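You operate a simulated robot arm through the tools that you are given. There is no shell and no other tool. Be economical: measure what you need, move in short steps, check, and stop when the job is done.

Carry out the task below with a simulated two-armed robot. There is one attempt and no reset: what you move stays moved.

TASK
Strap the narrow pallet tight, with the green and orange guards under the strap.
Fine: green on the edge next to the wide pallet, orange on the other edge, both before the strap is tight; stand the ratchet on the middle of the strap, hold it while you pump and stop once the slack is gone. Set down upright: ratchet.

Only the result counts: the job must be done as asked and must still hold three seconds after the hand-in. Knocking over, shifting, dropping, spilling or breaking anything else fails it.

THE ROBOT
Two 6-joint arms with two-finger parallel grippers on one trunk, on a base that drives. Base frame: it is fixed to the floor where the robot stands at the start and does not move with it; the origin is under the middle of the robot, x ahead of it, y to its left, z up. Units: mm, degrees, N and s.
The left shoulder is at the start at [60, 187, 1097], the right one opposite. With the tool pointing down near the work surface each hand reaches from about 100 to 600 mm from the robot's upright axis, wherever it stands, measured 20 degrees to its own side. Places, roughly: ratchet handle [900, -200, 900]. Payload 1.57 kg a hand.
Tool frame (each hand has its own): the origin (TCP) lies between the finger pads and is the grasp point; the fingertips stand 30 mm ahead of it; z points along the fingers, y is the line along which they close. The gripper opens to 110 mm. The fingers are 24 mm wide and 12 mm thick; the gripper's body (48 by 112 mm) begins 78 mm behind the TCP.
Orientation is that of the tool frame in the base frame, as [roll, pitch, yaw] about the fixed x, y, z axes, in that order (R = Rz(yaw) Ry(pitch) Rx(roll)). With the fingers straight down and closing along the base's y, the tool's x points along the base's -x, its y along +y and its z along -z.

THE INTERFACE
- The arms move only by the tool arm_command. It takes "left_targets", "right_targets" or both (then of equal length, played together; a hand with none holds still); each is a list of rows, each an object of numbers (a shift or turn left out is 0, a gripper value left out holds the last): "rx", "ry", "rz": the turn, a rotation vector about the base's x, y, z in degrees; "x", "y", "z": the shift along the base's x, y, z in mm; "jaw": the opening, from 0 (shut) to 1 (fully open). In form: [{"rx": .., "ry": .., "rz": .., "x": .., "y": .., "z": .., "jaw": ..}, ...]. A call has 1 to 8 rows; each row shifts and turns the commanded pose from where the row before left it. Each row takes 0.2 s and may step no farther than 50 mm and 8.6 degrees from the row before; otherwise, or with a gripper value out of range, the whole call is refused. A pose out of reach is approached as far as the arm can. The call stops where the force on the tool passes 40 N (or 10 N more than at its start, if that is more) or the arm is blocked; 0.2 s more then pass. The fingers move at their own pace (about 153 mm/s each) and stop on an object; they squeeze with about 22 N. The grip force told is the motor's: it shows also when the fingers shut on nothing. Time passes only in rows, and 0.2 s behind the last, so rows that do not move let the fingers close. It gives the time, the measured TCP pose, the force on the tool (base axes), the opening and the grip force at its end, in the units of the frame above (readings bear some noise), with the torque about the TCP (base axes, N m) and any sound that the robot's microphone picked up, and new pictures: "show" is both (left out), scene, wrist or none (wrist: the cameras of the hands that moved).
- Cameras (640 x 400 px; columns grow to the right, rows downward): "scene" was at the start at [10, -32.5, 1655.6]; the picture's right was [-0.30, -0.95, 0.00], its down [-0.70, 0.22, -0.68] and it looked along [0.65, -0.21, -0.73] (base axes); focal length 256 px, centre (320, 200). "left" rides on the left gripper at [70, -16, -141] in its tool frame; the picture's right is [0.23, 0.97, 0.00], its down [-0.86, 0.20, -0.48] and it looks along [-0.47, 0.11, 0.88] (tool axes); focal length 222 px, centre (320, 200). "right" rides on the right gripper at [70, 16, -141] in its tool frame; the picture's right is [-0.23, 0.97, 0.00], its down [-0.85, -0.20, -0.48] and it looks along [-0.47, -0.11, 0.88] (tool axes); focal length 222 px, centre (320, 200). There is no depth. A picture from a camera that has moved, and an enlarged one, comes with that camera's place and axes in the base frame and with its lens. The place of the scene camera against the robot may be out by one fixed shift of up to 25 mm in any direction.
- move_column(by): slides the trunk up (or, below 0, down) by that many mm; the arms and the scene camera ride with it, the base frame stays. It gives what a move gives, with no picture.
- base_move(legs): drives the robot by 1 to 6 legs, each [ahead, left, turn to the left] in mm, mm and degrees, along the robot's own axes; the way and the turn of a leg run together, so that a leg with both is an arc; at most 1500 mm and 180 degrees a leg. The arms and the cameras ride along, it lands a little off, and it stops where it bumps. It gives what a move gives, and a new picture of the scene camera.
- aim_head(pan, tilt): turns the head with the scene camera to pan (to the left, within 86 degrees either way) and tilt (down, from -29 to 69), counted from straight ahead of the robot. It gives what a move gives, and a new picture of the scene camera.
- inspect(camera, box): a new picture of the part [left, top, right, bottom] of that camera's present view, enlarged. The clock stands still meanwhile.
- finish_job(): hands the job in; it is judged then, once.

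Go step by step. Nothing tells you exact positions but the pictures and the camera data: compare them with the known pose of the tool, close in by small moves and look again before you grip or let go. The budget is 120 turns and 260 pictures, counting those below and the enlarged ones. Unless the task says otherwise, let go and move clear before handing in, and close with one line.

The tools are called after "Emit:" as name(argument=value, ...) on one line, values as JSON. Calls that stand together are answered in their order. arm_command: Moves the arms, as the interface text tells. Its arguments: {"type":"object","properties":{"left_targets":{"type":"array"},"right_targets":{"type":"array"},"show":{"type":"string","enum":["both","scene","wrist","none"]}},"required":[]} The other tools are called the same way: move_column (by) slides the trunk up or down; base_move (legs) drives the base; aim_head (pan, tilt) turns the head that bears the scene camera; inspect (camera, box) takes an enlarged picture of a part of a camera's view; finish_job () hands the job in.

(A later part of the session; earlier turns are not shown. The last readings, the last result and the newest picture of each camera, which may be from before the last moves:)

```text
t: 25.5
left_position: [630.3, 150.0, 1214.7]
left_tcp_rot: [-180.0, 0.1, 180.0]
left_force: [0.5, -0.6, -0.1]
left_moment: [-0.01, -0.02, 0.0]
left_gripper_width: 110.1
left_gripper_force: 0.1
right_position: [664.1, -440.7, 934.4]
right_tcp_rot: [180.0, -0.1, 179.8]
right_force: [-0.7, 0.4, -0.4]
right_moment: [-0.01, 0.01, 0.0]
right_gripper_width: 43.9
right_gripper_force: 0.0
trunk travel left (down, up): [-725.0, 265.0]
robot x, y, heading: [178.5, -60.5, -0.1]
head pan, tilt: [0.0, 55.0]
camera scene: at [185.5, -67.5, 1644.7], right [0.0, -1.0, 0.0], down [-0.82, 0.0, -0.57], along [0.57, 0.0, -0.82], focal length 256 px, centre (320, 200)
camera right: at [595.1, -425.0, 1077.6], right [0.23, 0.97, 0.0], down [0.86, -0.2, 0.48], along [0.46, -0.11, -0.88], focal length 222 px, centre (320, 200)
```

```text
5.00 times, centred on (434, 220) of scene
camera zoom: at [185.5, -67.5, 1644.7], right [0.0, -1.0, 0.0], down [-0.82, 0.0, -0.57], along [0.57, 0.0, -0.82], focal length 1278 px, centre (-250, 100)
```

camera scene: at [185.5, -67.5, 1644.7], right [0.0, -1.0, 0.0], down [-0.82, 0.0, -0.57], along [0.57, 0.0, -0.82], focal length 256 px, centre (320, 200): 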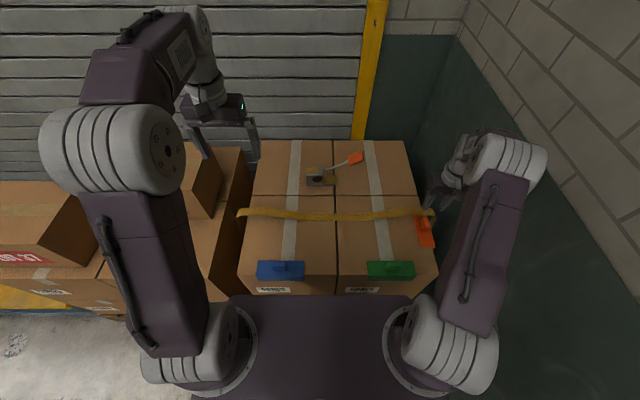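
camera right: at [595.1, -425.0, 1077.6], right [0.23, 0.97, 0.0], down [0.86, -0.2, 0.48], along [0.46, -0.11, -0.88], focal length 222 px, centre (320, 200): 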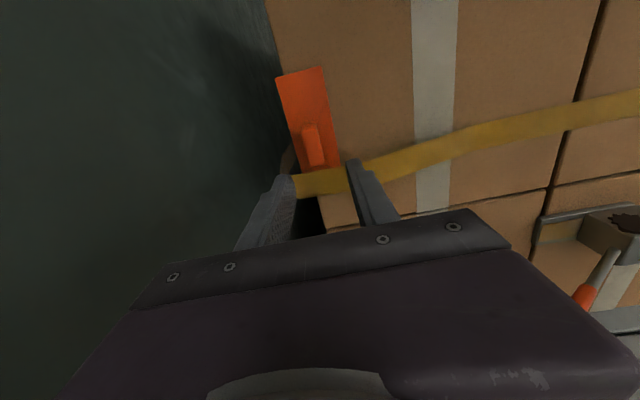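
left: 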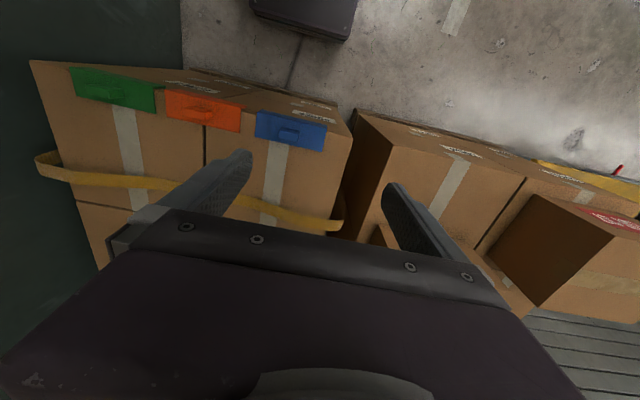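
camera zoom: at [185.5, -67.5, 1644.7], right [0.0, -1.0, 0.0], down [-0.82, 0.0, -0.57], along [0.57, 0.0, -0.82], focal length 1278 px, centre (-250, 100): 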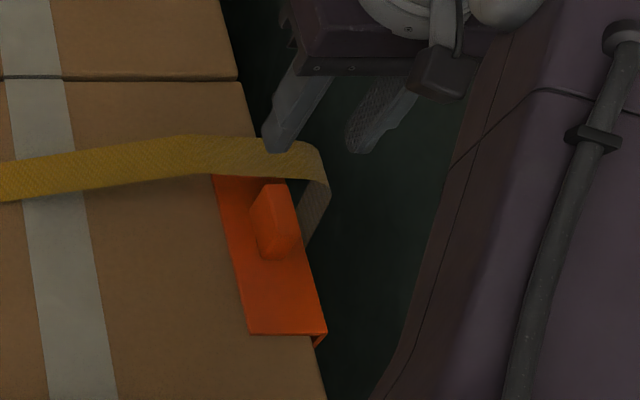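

Orange is well placed beneath the strap. Next, the right hand turns +90° and goes above the green guard.

Emit:
arm_command(right_targets=[{"rz": 8.2, "x": -15, "y": 12, "z": 10}, {"rz": 8.2, "x": -15, "y": 12, "z": 5}, {"rz": 8.2, "x": -15, "y": 12}, {"rz": 8.2, "x": -15, "y": 12}, {"rz": 8.2, "x": -15, "y": 12}, {"rz": 8.2, "x": -15, "y": 12}, {"rz": 8.2, "x": -15, "y": 12}, {"rz": 8.2, "x": -15, "y": 12}], show="none")

Emit:
arm_command(right_targets=[{"rz": 8.2, "x": -15, "y": 12, "jaw": 0.5}, {"rz": 8.2, "x": -15, "y": 12}, {"rz": 8.0, "x": -9, "y": 14}, {}])

```text
t: 27.3
left_position: [629.4, 149.9, 1214.7]
left_tcp_rot: [180.0, 0.1, 179.9]
left_force: [0.1, 0.6, 0.4]
left_moment: [-0.02, -0.04, 0.0]
left_gripper_width: 110.1
left_gripper_force: 0.0
right_position: [543.5, -344.1, 949.2]
right_tcp_rot: [179.9, 0.1, -114.2]
right_force: [0.1, 0.0, 0.1]
right_moment: [-0.02, 0.0, 0.0]
right_gripper_width: 43.9
right_gripper_force: 0.1
trunk travel left (down, up): [-725.0, 265.0]
robot x, y, heading: [182.5, -59.4, -0.1]
head pan, tilt: [0.0, 55.0]
```

```text
t: 28.3
left_position: [630.6, 148.3, 1214.3]
left_tcp_rot: [180.0, 0.0, 179.9]
left_force: [0.3, 0.1, -0.4]
left_moment: [0.02, -0.01, -0.03]
left_gripper_width: 110.1
left_gripper_force: 0.1
right_position: [503.7, -309.1, 948.6]
right_tcp_rot: [179.9, 0.0, -90.0]
right_force: [0.1, 1.1, 0.1]
right_moment: [-0.02, -0.02, 0.02]
right_gripper_width: 55.0
right_gripper_force: 0.1
trunk travel left (down, up): [-725.0, 265.0]
robot x, y, heading: [177.8, -59.2, -0.1]
head pan, tilt: [0.0, 55.0]
camera scene: at [186.3, -68.5, 1644.8], right [0.0, -1.0, 0.0], down [-0.82, 0.0, -0.57], along [0.57, 0.0, -0.82], focal length 256 px, centre (320, 200)
camera right: at [488.3, -378.2, 1091.9], right [-0.97, 0.23, 0.0], down [0.2, 0.86, 0.48], along [0.11, 0.47, -0.88], focal length 222 px, centre (320, 200)
```

scene: 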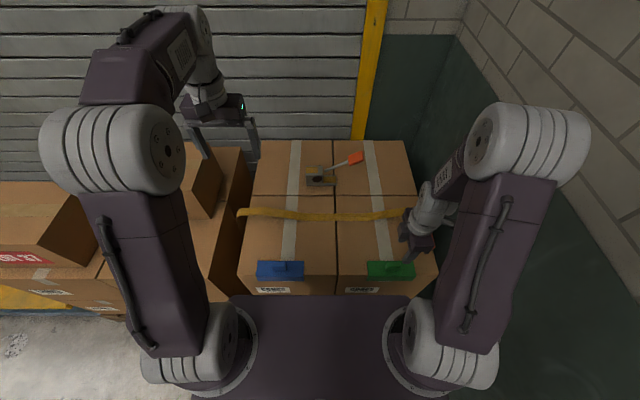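
right: 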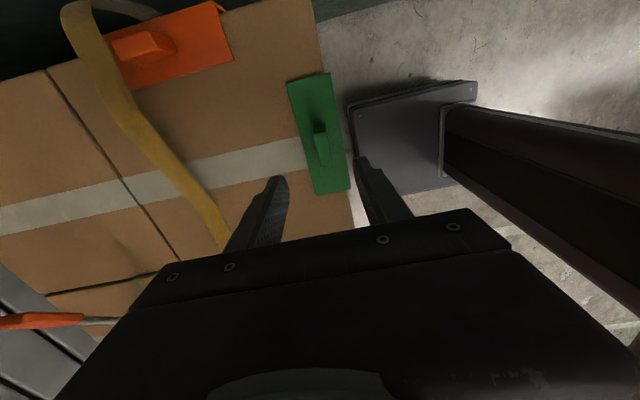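

Emit:
inspect(camera="right", box=[40, 0, 260, 138])

Emit:
inspect(camera="right", box=[230, 60, 400, 210])

```text
2.90 times, centred on (150, 69) of right
camera zoom: at [488.3, -378.2, 1091.9], right [-0.97, 0.23, 0.0], down [0.2, 0.86, 0.48], along [0.11, 0.47, -0.88], focal length 644 px, centre (813, 580)
```

zoom: 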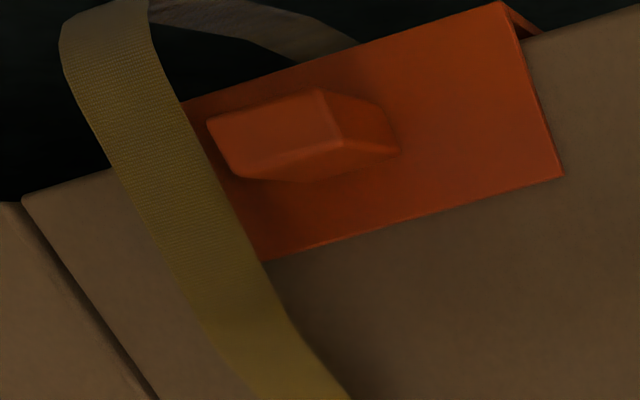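

```text
2.67 times, centred on (315, 135) of right
camera zoom: at [488.3, -378.2, 1091.9], right [-0.97, 0.23, 0.0], down [0.2, 0.86, 0.48], along [0.11, 0.47, -0.88], focal length 592 px, centre (333, 373)
```

zoom: 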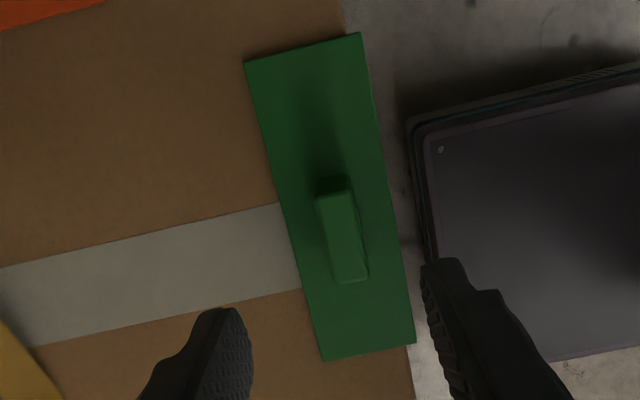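

Green knob ≈ (502,-300). Lower over it.

Emit:
arm_command(right_targets=[{"x": -1, "y": 8, "z": -35}, {"z": -40}, {"z": -35}, {}], show="wrist")

Emit:
inspect(camera="right", box=[200, 80, 440, 230])

```text
t: 29.3
left_position: [631.1, 147.8, 1214.5]
left_tcp_rot: [180.0, 0.0, 179.9]
left_force: [-0.2, -0.2, -0.5]
left_moment: [0.01, -0.02, 0.0]
left_gripper_width: 109.8
left_gripper_force: 0.0
right_position: [504.4, -298.6, 840.7]
right_tcp_rot: [179.9, 0.0, -90.0]
right_force: [1.0, 1.0, 0.0]
right_moment: [0.0, 0.01, 0.02]
right_gripper_width: 54.8
right_gripper_force: 0.0
trunk travel left (down, up): [-725.0, 265.0]
robot x, y, heading: [179.2, -57.7, -0.4]
head pan, tilt: [0.0, 55.0]
camera right: at [488.2, -368.0, 982.7], right [-0.97, 0.23, 0.0], down [0.2, 0.86, 0.48], along [0.11, 0.47, -0.88], focal length 222 px, centre (320, 200)
```

right: 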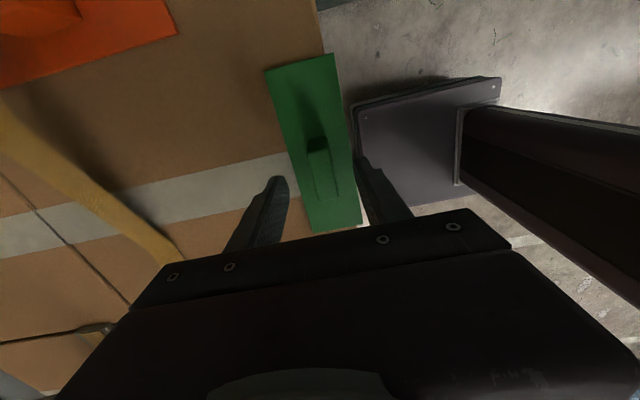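

```text
2.67 times, centred on (320, 155) of right
camera zoom: at [488.2, -368.0, 982.7], right [-0.97, 0.23, 0.0], down [0.2, 0.86, 0.48], along [0.11, 0.47, -0.88], focal length 592 px, centre (320, 320)
```

zoom: 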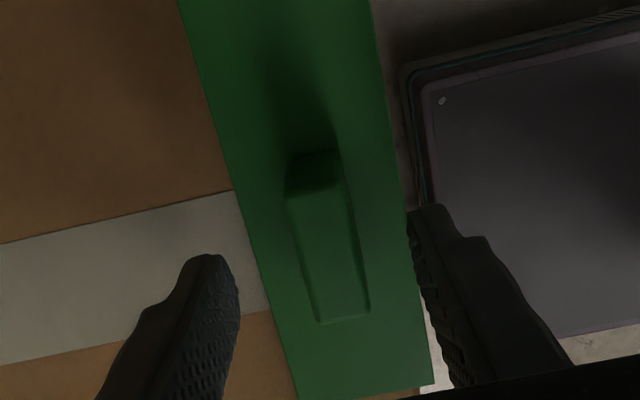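

Alignment matches the orange case. Descend, close, and lift gently.

Emit:
arm_command(right_targets=[{"x": -1, "z": -14}, {"z": -9}, {"z": -4}, {}, {"jaw": 0}, {}, {}, {}], show="none")

Emit:
arm_command(right_targets=[{"z": 3}, {"z": 5}, {"z": 8}, {"z": 10}, {"z": 12}, {"z": 14}, {}], show="wrist")

```text
t: 31.1
left_position: [630.0, 149.5, 1215.5]
left_tcp_rot: [180.0, 0.2, 179.8]
left_force: [0.9, -0.1, 0.2]
left_moment: [0.0, 0.01, -0.01]
left_gripper_width: 110.2
left_gripper_force: 0.1
right_position: [502.4, -299.1, 813.1]
right_tcp_rot: [179.9, -0.2, -90.1]
right_force: [-3.8, 0.9, 11.0]
right_moment: [0.11, 0.01, 0.02]
right_gripper_width: 17.7
right_gripper_force: 22.2
trunk travel left (down, up): [-725.0, 265.0]
robot x, y, heading: [181.2, -61.6, -0.0]
head pan, tilt: [0.0, 55.0]
```

```text
t: 32.7
left_position: [630.7, 148.2, 1214.0]
left_tcp_rot: [-180.0, 0.0, -180.0]
left_force: [-1.1, 0.6, 0.2]
left_moment: [0.01, 0.04, 0.02]
left_gripper_width: 110.0
left_gripper_force: 0.0
right_position: [503.5, -299.7, 864.1]
right_tcp_rot: [179.9, -0.1, -90.1]
right_force: [0.5, 0.7, -1.6]
right_moment: [0.01, -0.03, 0.0]
right_gripper_width: 17.6
right_gripper_force: 22.4
trunk travel left (down, up): [-725.0, 265.0]
robot x, y, heading: [180.9, -57.9, -0.0]
head pan, tilt: [0.0, 55.0]
camera right: at [488.1, -369.4, 1007.9], right [-0.97, 0.23, 0.0], down [0.2, 0.85, 0.48], along [0.11, 0.47, -0.88], focal length 222 px, centre (320, 200)
```

right: 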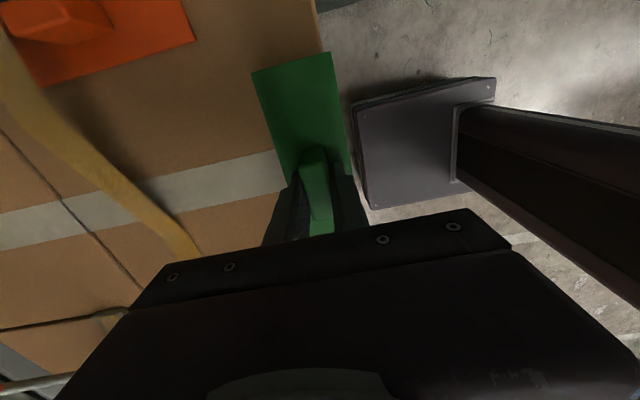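

Green held. Raise, turn back -90° and bring to the robot's middle at safe height; left hand raised for driving.

Emit:
arm_command(right_targets=[{"z": 15}, {"z": 20}, {"rz": -4, "x": 3, "y": 10, "z": 20}, {"rz": -8, "x": 6, "y": 18, "z": 20}, {"rz": -8, "x": 6, "y": 20}, {"rz": -8, "x": 6, "y": 20}, {"rz": -8, "x": 6, "y": 20}, {"rz": -8, "x": 6, "y": 20}], left_targets=[{"z": 15}, {"z": 15}, {"z": 15}, {"z": 15}, {"z": 15}, {}, {}, {}], show="none")

Emit:
arm_command(right_targets=[{"rz": -8, "x": 6, "y": 20}, {"rz": -8, "x": 6, "y": 20}, {"rz": -8, "x": 6, "y": 20}, {"rz": -8, "x": 6, "y": 20}, {"rz": -8, "x": 6, "y": 20}, {"rz": -6, "x": 5, "y": 18}, {"y": 10}, {}])

```text
t: 34.5
left_position: [631.8, 149.8, 1288.6]
left_tcp_rot: [-179.9, 0.1, 179.8]
left_force: [-0.1, 0.2, 0.3]
left_moment: [0.01, -0.02, -0.01]
left_gripper_width: 110.0
left_gripper_force: 0.1
right_position: [536.8, -190.0, 938.1]
right_tcp_rot: [179.9, 0.0, -134.2]
right_force: [0.4, 1.0, -0.5]
right_moment: [-0.01, -0.04, -0.01]
right_gripper_width: 17.3
right_gripper_force: 22.2
trunk travel left (down, up): [-725.0, 265.0]
robot x, y, heading: [180.3, -60.7, -0.0]
head pan, tilt: [0.0, 55.0]
```

```text
t: 36.3
left_position: [630.4, 148.5, 1290.8]
left_tcp_rot: [-179.9, 0.0, 179.9]
left_force: [-0.1, -0.6, -0.1]
left_moment: [-0.01, -0.02, -0.01]
left_gripper_width: 110.2
left_gripper_force: 0.1
right_position: [571.0, -63.7, 939.5]
right_tcp_rot: [179.9, -0.2, 179.9]
right_force: [-0.7, -0.1, -0.1]
right_moment: [-0.01, -0.02, 0.0]
right_gripper_width: 17.6
right_gripper_force: 21.9
trunk travel left (down, up): [-725.0, 265.0]
robot x, y, heading: [179.1, -58.9, -0.2]
head pan, tilt: [0.0, 55.0]
camera scene: at [186.4, -68.5, 1644.8], right [0.0, -1.0, 0.0], down [-0.82, 0.0, -0.57], along [0.57, 0.0, -0.82], focal length 256 px, centre (320, 200)
camera right: at [502.1, -47.3, 1081.6], right [0.23, 0.97, 0.0], down [0.86, -0.2, 0.48], along [0.46, -0.11, -0.88], focal length 222 px, centre (320, 200)
```

scene: 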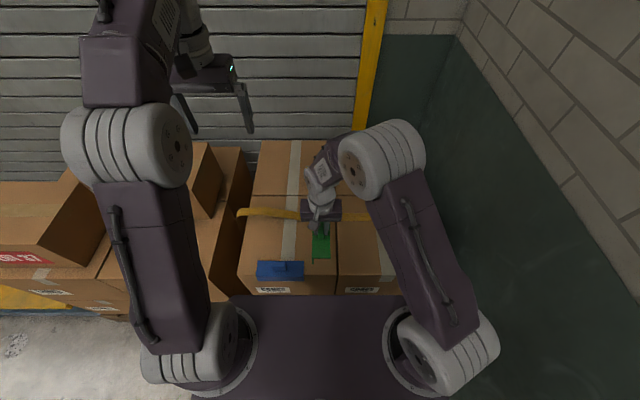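
right: 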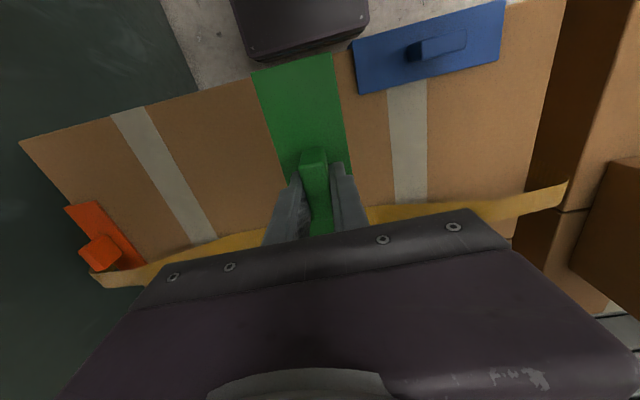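

Path left looks free (wide pallet front is no nearer). I drive left about 260 mm.

Emit:
base_move(legs=[[0, 130, 0], [0, 130, 0]])

Emit:
inspect(camera="right", box=[0, 0, 640, 400])

```text
t: 38.4
left_position: [629.3, 410.6, 1290.1]
left_tcp_rot: [180.0, 0.0, 180.0]
left_force: [0.1, 0.6, -0.2]
left_moment: [-0.04, -0.02, 0.01]
left_gripper_width: 109.7
left_gripper_force: 0.1
right_position: [571.7, 199.8, 939.5]
right_tcp_rot: [179.8, 0.0, -179.9]
right_force: [-0.1, 0.8, 0.0]
right_moment: [0.02, -0.01, -0.02]
right_gripper_width: 17.7
right_gripper_force: 22.4
trunk travel left (down, up): [-725.0, 265.0]
robot x, y, heading: [181.8, 205.6, 0.1]
head pan, tilt: [0.0, 55.0]
camera scene: at [186.4, 192.8, 1644.8], right [0.0, -1.0, 0.0], down [-0.82, 0.0, -0.57], along [0.57, 0.0, -0.82], focal length 256 px, centre (320, 200)
```

scene: 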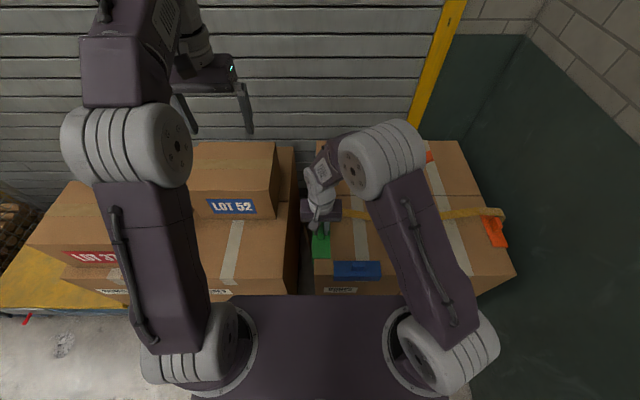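

```text
1.00 times, centred on (320, 200) of right
camera zoom: at [502.1, 214.8, 1081.7], right [0.23, 0.97, 0.0], down [0.86, -0.2, 0.48], along [0.47, -0.11, -0.88], focal length 222 px, centre (320, 200)
```

zoom: 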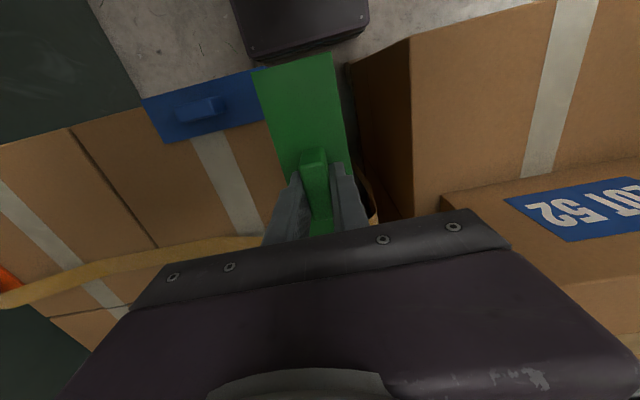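

Edge at y≈219; gap to the wide pallet ≈100 mm. I line up slightly outside flush (y≈209, x≈593) and lower in front of the strap.

Emit:
arm_command(right_targets=[{"x": 8, "y": 4, "z": -10}, {"x": 8, "y": 5, "z": -20}, {"x": 6, "z": -25}, {"z": -25}, {"z": -20}, {"z": -8}, {}], show="both")

Emit:
inspect(camera="scene", box=[260, 180, 388, 290])

Emit:
inspect(camera="right", box=[220, 20, 460, 240])

```text
t: 40.0
left_position: [630.5, 412.1, 1289.4]
left_tcp_rot: [-179.9, 0.1, 179.9]
left_force: [0.3, 0.5, 0.5]
left_moment: [0.0, -0.01, -0.01]
left_gripper_width: 110.0
left_gripper_force: 0.1
right_position: [593.2, 209.4, 831.3]
right_tcp_rot: [180.0, -0.1, -180.0]
right_force: [0.0, -0.5, -1.3]
right_moment: [0.01, 0.0, 0.0]
right_gripper_width: 17.4
right_gripper_force: 22.4
trunk travel left (down, up): [-725.0, 265.0]
robot x, y, heading: [180.0, 202.6, -0.0]
head pan, tilt: [0.0, 55.0]
camera scene: at [186.3, 194.3, 1644.8], right [0.0, -1.0, 0.0], down [-0.82, 0.0, -0.57], along [0.57, 0.0, -0.82], focal length 256 px, centre (320, 200)
camera right: at [524.0, 224.4, 973.3], right [0.23, 0.97, 0.0], down [0.86, -0.2, 0.48], along [0.47, -0.11, -0.88], focal length 222 px, centre (320, 200)
```

scene: 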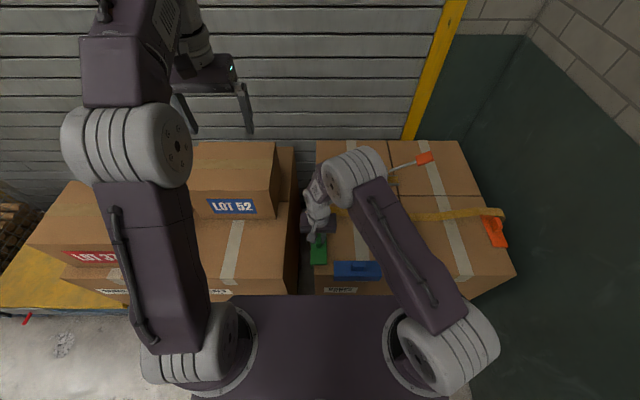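
right: 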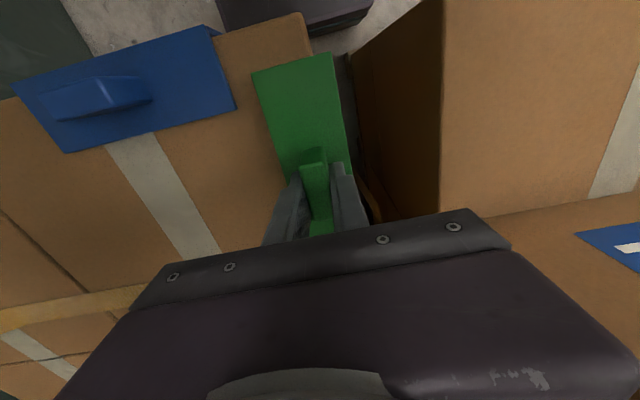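

```text
3.64 times, centred on (324, 235) of scene
camera zoom: at [186.3, 194.3, 1644.8], right [0.0, -1.0, 0.0], down [-0.82, 0.0, -0.57], along [0.57, 0.0, -0.82], focal length 930 px, centre (306, 73)
```

zoom: 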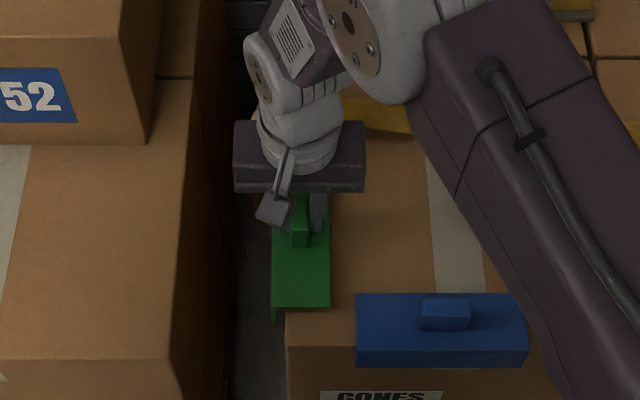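

```text
1.82 times, centred on (340, 130) of right
camera zoom: at [524.0, 224.4, 973.3], right [0.23, 0.97, 0.0], down [0.86, -0.2, 0.48], along [0.47, -0.11, -0.88], focal length 404 px, centre (284, 327)
```

zoom: 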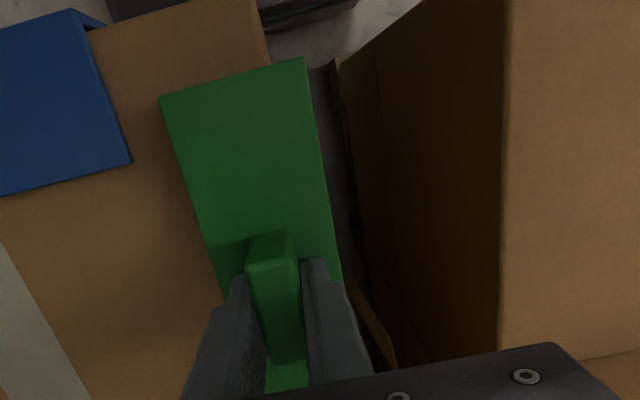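

Leg is outside the edge. Lower to z≈817 and slide +x under the strap.

Emit:
arm_command(right_targets=[{"z": -8}, {"z": -6}, {"x": 8}, {"x": 14}, {"x": 16}, {"x": 16}, {"x": 12}, {"x": 6}], show="both")

Emit:
inspect(camera="right", box=[220, 20, 460, 240])

```text
t: 41.8
left_position: [630.8, 412.3, 1289.8]
left_tcp_rot: [179.9, 0.0, -179.9]
left_force: [0.6, -1.1, 0.1]
left_moment: [0.03, 0.0, 0.03]
left_gripper_width: 110.0
left_gripper_force: 0.0
right_position: [664.6, 209.2, 816.6]
right_tcp_rot: [179.9, -0.1, 180.0]
right_force: [-0.5, -0.1, -0.9]
right_moment: [-0.02, 0.04, 0.0]
right_gripper_width: 17.7
right_gripper_force: 22.2
trunk travel left (down, up): [-725.0, 265.0]
robot x, y, heading: [182.1, 202.5, -0.1]
head pan, tilt: [0.0, 55.0]
camera scene: at [186.5, 194.5, 1644.8], right [0.0, -1.0, 0.0], down [-0.82, 0.0, -0.57], along [0.57, 0.0, -0.82], focal length 256 px, centre (320, 200)
camera right: at [595.7, 225.2, 958.8], right [0.23, 0.97, 0.0], down [0.86, -0.2, 0.48], along [0.46, -0.11, -0.88], focal length 222 px, centre (320, 200)
```

scene: 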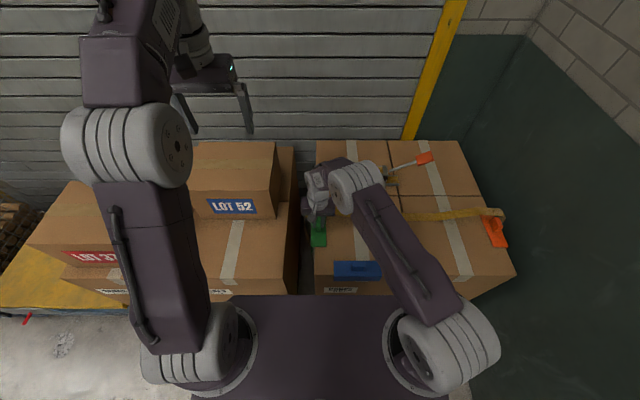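
right: 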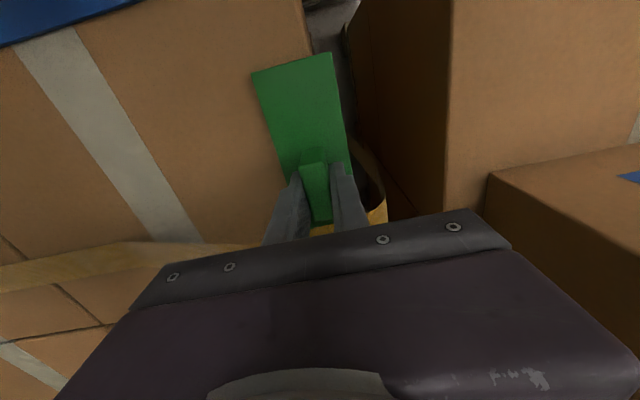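

```text
1.82 times, centred on (340, 130) of right
camera zoom: at [595.7, 225.2, 958.8], right [0.23, 0.97, 0.0], down [0.86, -0.2, 0.48], along [0.46, -0.11, -0.88], focal length 404 px, centre (284, 327)
```

zoom: 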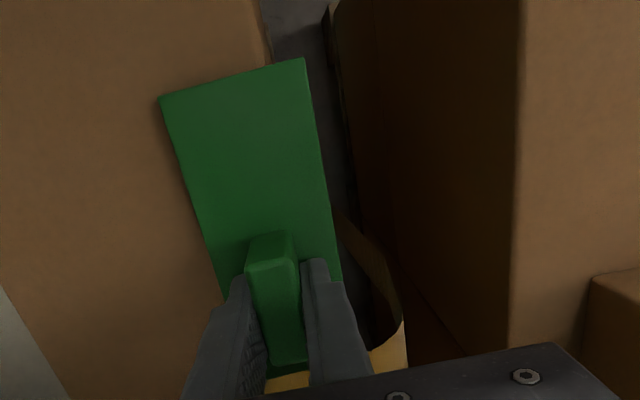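

Strap passes just past the knob. Nudge inward to flush and set down.

Emit:
arm_command(right_targets=[{"y": -3}, {"y": -3}, {"y": -2}, {"y": -2}, {"z": -3}, {}], show="none")

```text
t: 43.2
left_position: [630.1, 414.5, 1288.9]
left_tcp_rot: [-179.8, 0.0, -180.0]
left_force: [-1.0, 0.6, -0.2]
left_moment: [0.0, -0.02, -0.01]
left_gripper_width: 110.2
left_gripper_force: 0.0
right_position: [665.0, 200.2, 814.2]
right_tcp_rot: [180.0, 0.1, -179.9]
right_force: [0.4, 7.8, 3.9]
right_moment: [0.37, 0.01, -0.04]
right_gripper_width: 17.4
right_gripper_force: 22.5
trunk travel left (down, up): [-725.0, 265.0]
robot x, y, heading: [180.2, 200.7, 0.2]
head pan, tilt: [0.0, 55.0]
```

Flush (8 N). Release and rise.

Emit:
arm_command(right_targets=[{"y": 1}, {"jaw": 0.4}, {}, {"z": 10}, {"z": 30}, {"z": 40}, {"z": 45}, {}], show="both")

Emit:
inspect(camera="right", box=[220, 20, 460, 240])

```text
t: 45.0
left_position: [630.5, 412.8, 1289.9]
left_tcp_rot: [-179.9, 0.0, -180.0]
left_force: [-0.4, 0.0, 0.3]
left_moment: [-0.01, 0.04, -0.05]
left_gripper_width: 110.2
left_gripper_force: 0.1
right_position: [665.1, 200.2, 937.8]
right_tcp_rot: [179.9, -0.1, -179.9]
right_force: [0.8, 0.1, -0.3]
right_moment: [0.0, 0.01, 0.02]
right_gripper_width: 44.0
right_gripper_force: 0.1
trunk travel left (down, up): [-725.0, 265.0]
robot x, y, heading: [179.5, 204.0, 0.1]
head pan, tilt: [0.0, 55.0]
camera scene: at [186.9, 194.6, 1644.7], right [0.0, -1.0, 0.0], down [-0.82, 0.0, -0.57], along [0.57, 0.0, -0.82], focal length 256 px, centre (320, 200)
camera right: at [595.6, 216.4, 1080.0], right [0.23, 0.97, 0.0], down [0.86, -0.2, 0.48], along [0.46, -0.11, -0.88], focal length 222 px, centre (320, 200)
```

scene: 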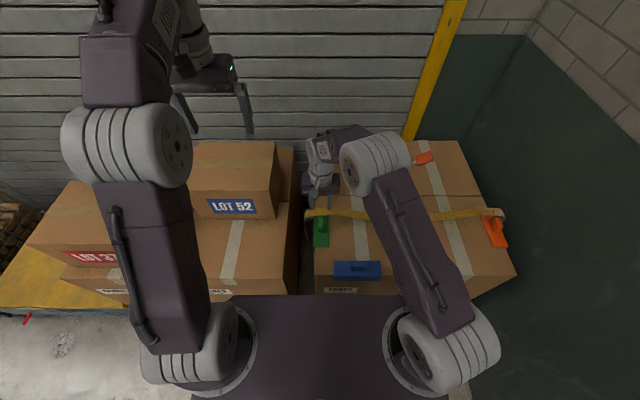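
right: 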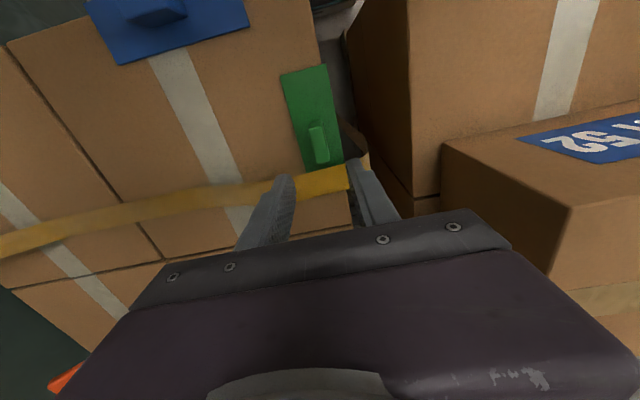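

```text
1.82 times, centred on (340, 130) of right
camera zoom: at [595.6, 216.4, 1080.0], right [0.23, 0.97, 0.0], down [0.86, -0.2, 0.48], along [0.46, -0.11, -0.88], focal length 404 px, centre (284, 327)
```

zoom: 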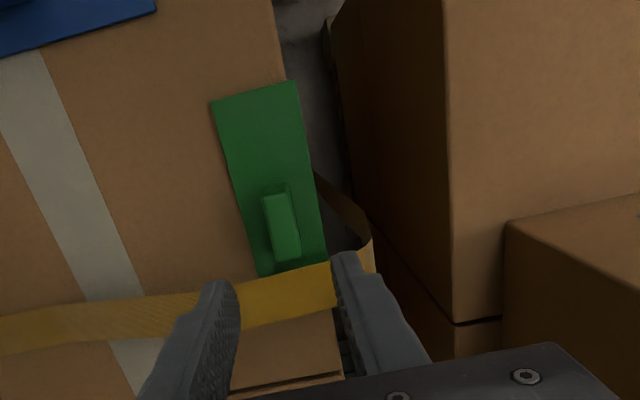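

Both guards are in place under the strap. Now drive back to the pallet's middle for the ratchet.

Emit:
base_move(legs=[[0, -150, 0], [0, -160, 0]])

Emit:
arm_command(right_targets=[{"x": -15, "y": -20, "z": 30}, {"x": -15, "y": -30, "z": 30}, {"x": -15, "y": -30, "z": 30}, {"x": -15, "y": -30, "z": 30}, {"x": -15, "y": -30, "z": 30}], show="both")

Emit:
inspect(camera="scene", box=[230, 130, 450, 268])

```text
t: 47.4
left_position: [629.9, 102.8, 1289.2]
left_tcp_rot: [-179.9, 0.1, -179.8]
left_force: [0.2, 0.5, 0.2]
left_moment: [-0.05, -0.03, -0.01]
left_gripper_width: 110.2
left_gripper_force: 0.0
right_position: [664.9, -109.8, 937.3]
right_tcp_rot: [179.9, 0.0, -179.8]
right_force: [0.6, 1.3, -0.3]
right_moment: [-0.04, 0.0, 0.01]
right_gripper_width: 44.2
right_gripper_force: 0.1
trunk travel left (down, up): [-725.0, 265.0]
robot x, y, heading: [184.9, -110.6, 0.3]
head pan, tilt: [0.0, 55.0]
camera scene: at [187.2, -115.3, 1644.7], right [0.0, -1.0, 0.0], down [-0.82, 0.0, -0.57], along [0.57, 0.0, -0.82], focal length 256 px, centre (320, 200)
```

scene: 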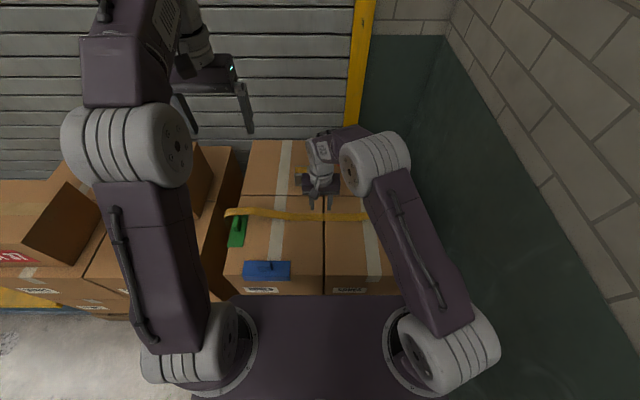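

```text
t: 48.6
left_position: [628.0, 101.1, 1289.5]
left_tcp_rot: [180.0, 0.1, -179.7]
left_force: [0.3, 0.3, 0.2]
left_moment: [-0.02, -0.02, 0.0]
left_gripper_width: 110.1
left_gripper_force: 0.1
right_position: [588.4, -252.1, 1085.6]
right_tcp_rot: [179.7, 0.0, -179.7]
right_force: [0.1, 0.0, 0.0]
right_moment: [0.03, -0.02, 0.0]
right_gripper_width: 44.0
right_gripper_force: 0.0
trunk travel left (down, up): [-725.0, 265.0]
robot x, y, heading: [179.1, -108.6, 0.3]
head pan, tilt: [0.0, 55.0]
camera scene: at [185.1, -119.7, 1644.7], right [0.0, -1.0, 0.0], down [-0.82, 0.0, -0.57], along [0.57, 0.0, -0.82], focal length 256 px, centre (320, 200)
camera right: at [519.0, -236.0, 1228.8], right [0.22, 0.97, 0.0], down [0.86, -0.2, 0.48], along [0.47, -0.1, -0.88], focal length 222 px, centre (320, 200)
```

scene: 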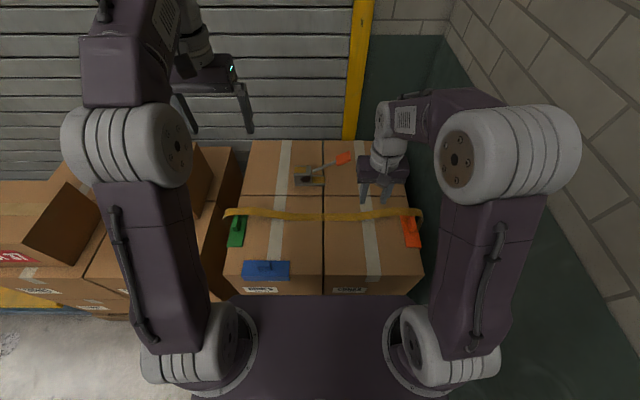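
right: 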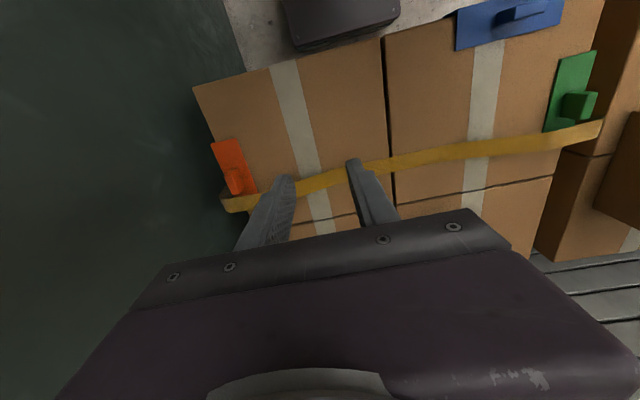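

```text
2.90 times, centred on (340, 199) of scene
camera zoom: at [185.1, -119.7, 1644.7], right [0.0, -1.0, 0.0], down [-0.82, 0.0, -0.57], along [0.57, 0.0, -0.82], focal length 741 px, centre (262, 203)
```

zoom: 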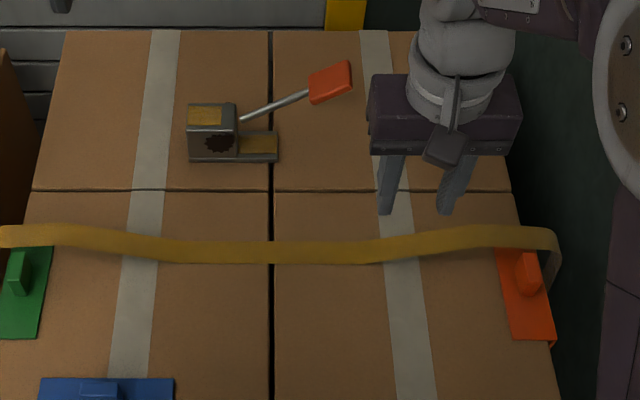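

Ratchet sits around (873,-76), handle leaning to -y up to (900,-200,900). That's far, so I check how much closer the base can get.

Emit:
aim_head(pan=0, tilt=69)

Emit:
inspect(camera="scene", box=[200, 180, 440, 330])

```text
t: 49.4
left_position: [631.1, 100.7, 1290.8]
left_tcp_rot: [-180.0, 0.0, -179.9]
left_force: [0.5, 0.6, 0.2]
left_moment: [-0.04, -0.01, 0.0]
left_gripper_width: 110.2
left_gripper_force: 0.2
right_position: [589.9, -249.1, 1084.5]
right_tcp_rot: [179.9, 0.1, -179.8]
right_force: [-0.2, -0.4, -0.2]
right_moment: [-0.01, -0.01, 0.04]
right_gripper_width: 44.1
right_gripper_force: 0.0
trunk travel left (down, up): [-725.0, 265.0]
robot x, y, heading: [179.4, -111.2, 0.1]
head pan, tilt: [0.0, 68.8]
camera scene: at [171.3, -118.6, 1629.4], right [0.0, -1.0, 0.0], down [-0.93, 0.0, -0.36], along [0.36, 0.0, -0.93], focal length 256 px, centre (320, 200)
```

scene: 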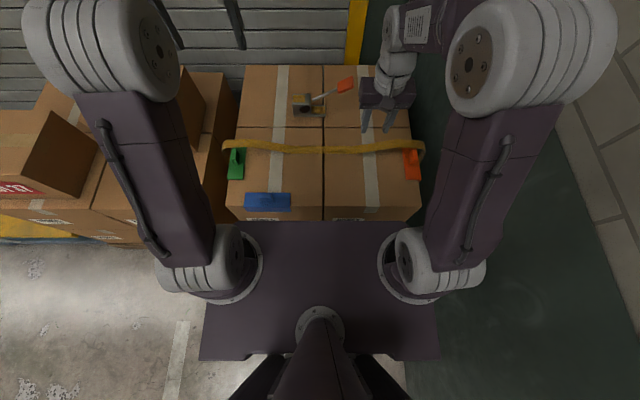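

```text
2.67 times, centred on (320, 255) of scene
camera zoom: at [171.3, -118.6, 1629.4], right [0.0, -1.0, 0.0], down [-0.93, 0.0, -0.36], along [0.36, 0.0, -0.93], focal length 682 px, centre (320, 53)
```

zoom: 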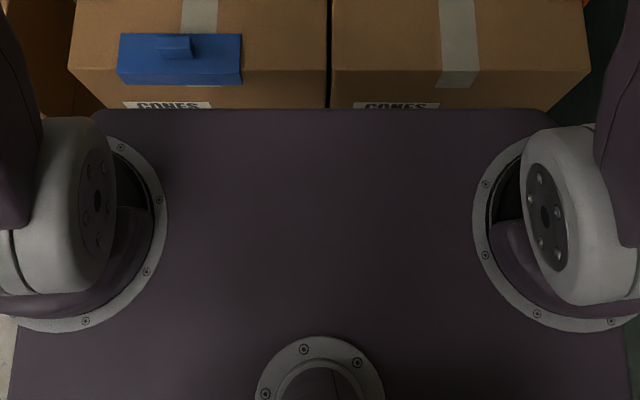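

The chassis front is ~75 mm from the pallet (the purple deck is high above the boxes). I move 50 mm ahead.

Emit:
base_move(legs=[[50, 0, 0]])

Emit:
arm_command(right_targets=[{"x": 20, "y": 25}, {"x": 20, "y": 30}, {"x": 20, "y": 30}, {"x": 20, "y": 30}, {"x": 10, "y": 20}, {}], left_targets=[{"y": 20}, {"y": 20}, {"y": 20}, {"y": 20}, {}, {}], show="both")

```text
t: 50.3
left_position: [673.4, 101.2, 1292.8]
left_tcp_rot: [179.9, 0.4, -179.7]
left_force: [0.1, -0.3, 0.1]
left_moment: [0.01, -0.07, 0.0]
left_gripper_width: 109.9
left_gripper_force: 0.0
right_position: [635.0, -249.8, 1088.9]
right_tcp_rot: [179.9, 0.3, -179.7]
right_force: [-0.5, 0.2, 0.9]
right_moment: [-0.04, -0.06, 0.01]
right_gripper_width: 43.9
right_gripper_force: 0.1
trunk travel left (down, up): [-725.0, 265.0]
robot x, y, heading: [230.9, -112.8, 0.3]
head pan, tilt: [0.0, 68.8]
camera scene: at [212.7, -118.7, 1629.3], right [0.0, -1.0, 0.0], down [-0.93, 0.0, -0.37], along [0.37, 0.0, -0.93], focal length 256 px, centre (320, 200)
```

scene: 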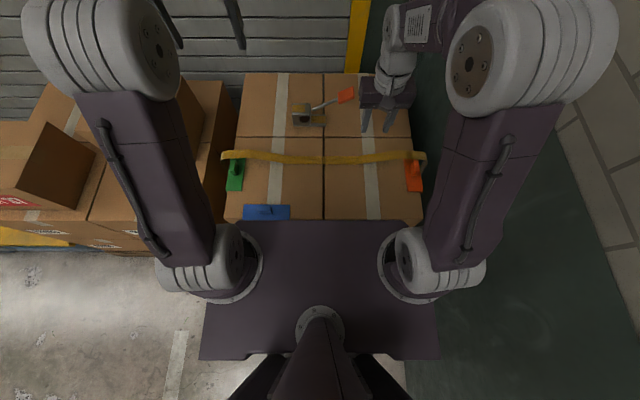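

```text
t: 51.7
left_position: [678.8, 180.3, 1288.9]
left_tcp_rot: [-180.0, 0.2, -179.7]
left_force: [0.8, 0.5, -0.7]
left_moment: [0.02, -0.03, 0.0]
left_gripper_width: 110.1
left_gripper_force: 0.0
right_position: [728.2, -115.6, 1084.4]
right_tcp_rot: [179.9, 0.0, -179.9]
right_force: [0.6, -0.1, 0.4]
right_moment: [0.01, -0.01, 0.01]
right_gripper_width: 44.0
right_gripper_force: 0.0
trunk travel left (down, up): [-725.0, 265.0]
robot x, y, heading: [230.6, -111.1, 0.1]
head pan, tilt: [0.0, 68.8]
camera scene: at [220.8, -119.1, 1629.3], right [0.0, -1.0, 0.0], down [-0.93, 0.0, -0.36], along [0.36, 0.0, -0.93], focal length 256 px, centre (320, 200)
camera right: at [661.2, -99.2, 1227.5], right [0.22, 0.97, 0.0], down [0.86, -0.2, 0.48], along [0.47, -0.1, -0.88], focal length 222 px, centre (320, 200)
camera left: at [609.9, 161.4, 1431.2], right [-0.23, 0.97, 0.0], down [0.85, 0.2, 0.48], along [0.47, 0.11, -0.88], focal length 222 px, centre (320, 200)
```

scene: 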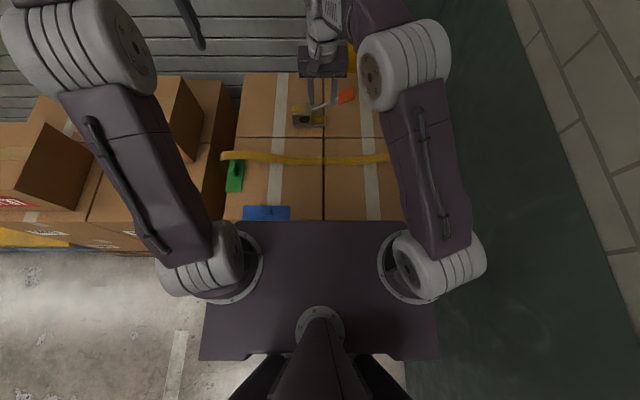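
right: 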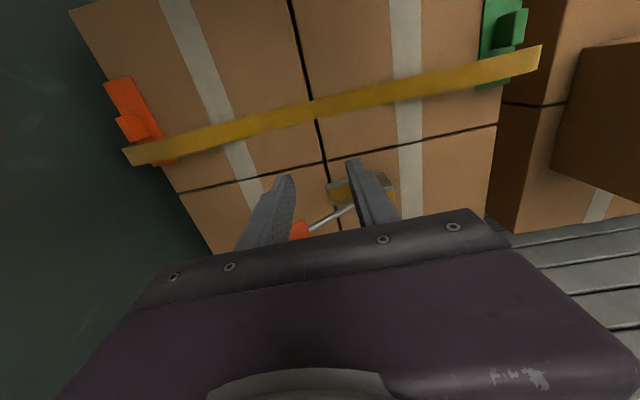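
left: 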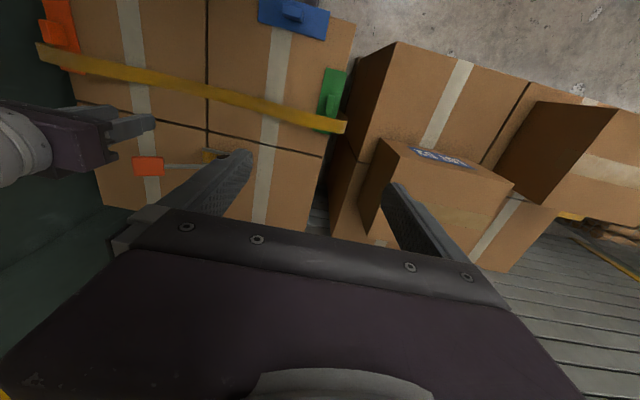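

Strap middle is at x≈706, y≈-120. I open the right gripper and centre it over the ratchet for a clear view.

Emit:
arm_command(right_targets=[{"y": 20, "x": 10, "jaw": 1}, {"x": 20, "y": 5}, {"x": 10}, {}], show="none")

Emit:
inspect(camera="right", box=[200, 60, 440, 240])

Emit:
inspect(camera="scene", box=[260, 70, 380, 145])

```text
t: 52.7
left_position: [679.0, 179.7, 1289.5]
left_tcp_rot: [-180.0, 0.1, -179.7]
left_force: [-0.6, -0.1, -0.8]
left_moment: [0.04, -0.01, 0.02]
left_gripper_width: 110.3
left_gripper_force: 0.0
right_position: [768.6, -90.0, 1085.1]
right_tcp_rot: [179.9, 0.0, -179.7]
right_force: [-0.3, -0.5, 0.1]
right_moment: [0.01, -0.03, -0.01]
right_gripper_width: 109.8
right_gripper_force: 0.1
trunk travel left (down, up): [-725.0, 265.0]
robot x, y, heading: [228.3, -110.1, 0.3]
head pan, tilt: [0.0, 68.8]
```

```text
2.22 times, centred on (320, 150) of right
camera zoom: at [699.6, -73.8, 1227.6], right [0.22, 0.97, 0.0], down [0.86, -0.2, 0.48], along [0.47, -0.11, -0.88], focal length 494 px, centre (320, 311)
```

zoom: 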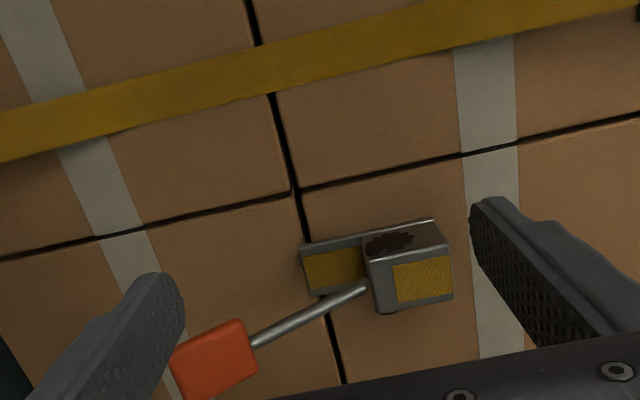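

```text
5.33 times, centred on (320, 108) of scene
camera zoom: at [220.0, -118.1, 1629.3], right [0.0, -1.0, 0.0], down [-0.93, 0.0, -0.36], along [0.36, 0.0, -0.93], focal length 1364 px, centre (320, 693)
```

zoom: 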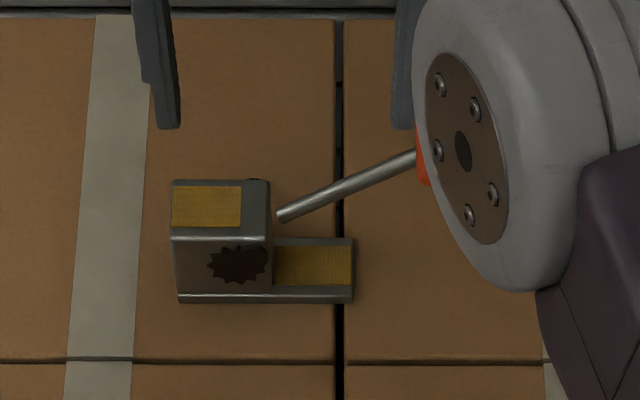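

Ratchet body ≈ y -11…-82, x 870–925, top z≈838; its rod starts at the top right and leans to -y. Left hand will hold the body (tilted 45° for reach), right hand will pump. First clear the right hand, tilt and centre the left.

Emit:
arm_command(right_targets=[{"x": -20, "y": -35}, {"x": -20, "y": -40}, {"x": -20, "y": -40}, {"x": -20, "y": -40}, {"x": -20, "y": -40}, {"x": -20, "y": -40, "z": 20}, {}, {}], left_targets=[{}, {}, {"z": -10, "ry": -8}, {"y": -30, "z": -20, "ry": -8}, {"y": -40, "z": -25, "ry": -8}, {"y": -45, "z": -30, "ry": -8}, {"y": -45, "z": -30, "ry": -8}, {"y": -45, "z": -30, "ry": -5}], show="both")

Emit:
move_column(by=-60)

```text
refused: row 6 steps farther than a row can; nothing moved
```

```text
t: 53.7
left_position: [678.8, 179.5, 1230.4]
left_tcp_rot: [-179.9, 0.2, -179.8]
left_force: [-0.9, 0.1, 0.6]
left_moment: [0.01, 0.0, 0.01]
left_gripper_width: 110.2
left_gripper_force: 0.0
right_position: [767.7, -89.1, 1024.8]
right_tcp_rot: [179.9, 0.1, -179.7]
right_force: [0.7, 0.3, 0.0]
right_moment: [0.0, 0.0, 0.02]
right_gripper_width: 109.7
right_gripper_force: 0.0
trunk travel left (down, up): [-665.0, 325.0]
robot x, y, heading: [232.2, -108.7, -0.1]
head pan, tilt: [0.0, 68.8]
```

The step was slightly too long; column is lowered 60 mm. I resend with shorter steps.

Emit:
arm_command(right_targets=[{"x": -20, "y": -35, "z": 15}, {"x": -20, "y": -40, "z": 15}, {"x": -20, "y": -40, "z": 10}, {"x": -20, "y": -40, "z": 10}, {"x": -20, "y": -40, "z": 10}, {"x": -20, "y": -40}, {}, {}], left_targets=[{}, {}, {"z": -5, "ry": -8}, {"y": -30, "z": -15, "ry": -8}, {"y": -40, "z": -20, "ry": -8}, {"y": -45, "z": -20, "ry": -8}, {"y": -45, "z": -20, "ry": -8}, {"y": -45, "z": -20, "ry": -5}], show="both")

```text
t: 55.5
left_position: [677.3, -27.0, 1130.3]
left_tcp_rot: [-179.9, 45.0, -179.8]
left_force: [-0.3, 0.1, 0.8]
left_moment: [0.03, 0.04, 0.02]
left_gripper_width: 110.0
left_gripper_force: 0.1
right_position: [650.1, -325.5, 1082.2]
right_tcp_rot: [179.8, 0.0, -179.7]
right_force: [0.5, -0.8, -0.6]
right_moment: [0.05, -0.05, -0.03]
right_gripper_width: 109.9
right_gripper_force: 0.0
trunk travel left (down, up): [-665.0, 325.0]
robot x, y, heading: [228.1, -109.3, 0.3]
head pan, tilt: [0.0, 68.8]
camera scene: at [221.0, -120.0, 1569.3], right [0.0, -1.0, 0.0], down [-0.93, 0.0, -0.36], along [0.36, 0.0, -0.93], focal length 256 px, centre (320, 200)
camera right: at [581.6, -309.9, 1225.8], right [0.22, 0.97, 0.0], down [0.86, -0.2, 0.48], along [0.47, -0.1, -0.88], focal length 222 px, centre (320, 200)
camera left: at [528.6, -44.2, 1181.7], right [-0.16, 0.97, -0.16], down [0.27, 0.2, 0.94], along [0.95, 0.11, -0.29], focal length 222 px, centre (320, 200)
```

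scene: 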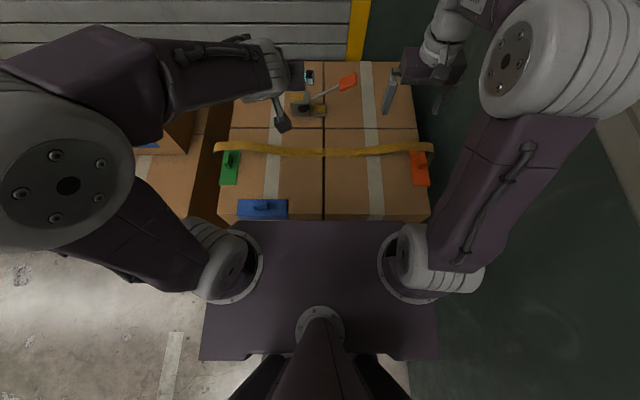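
right: 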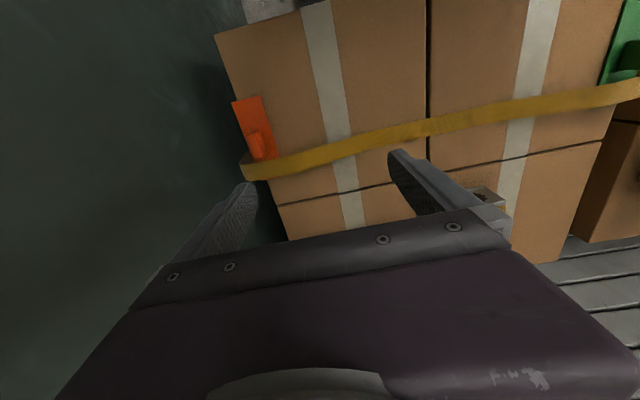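
left: 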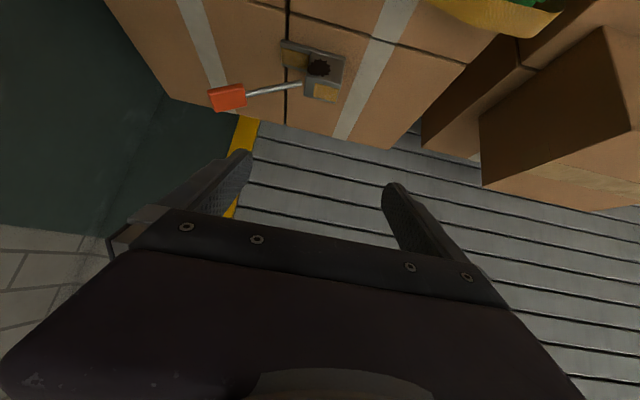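

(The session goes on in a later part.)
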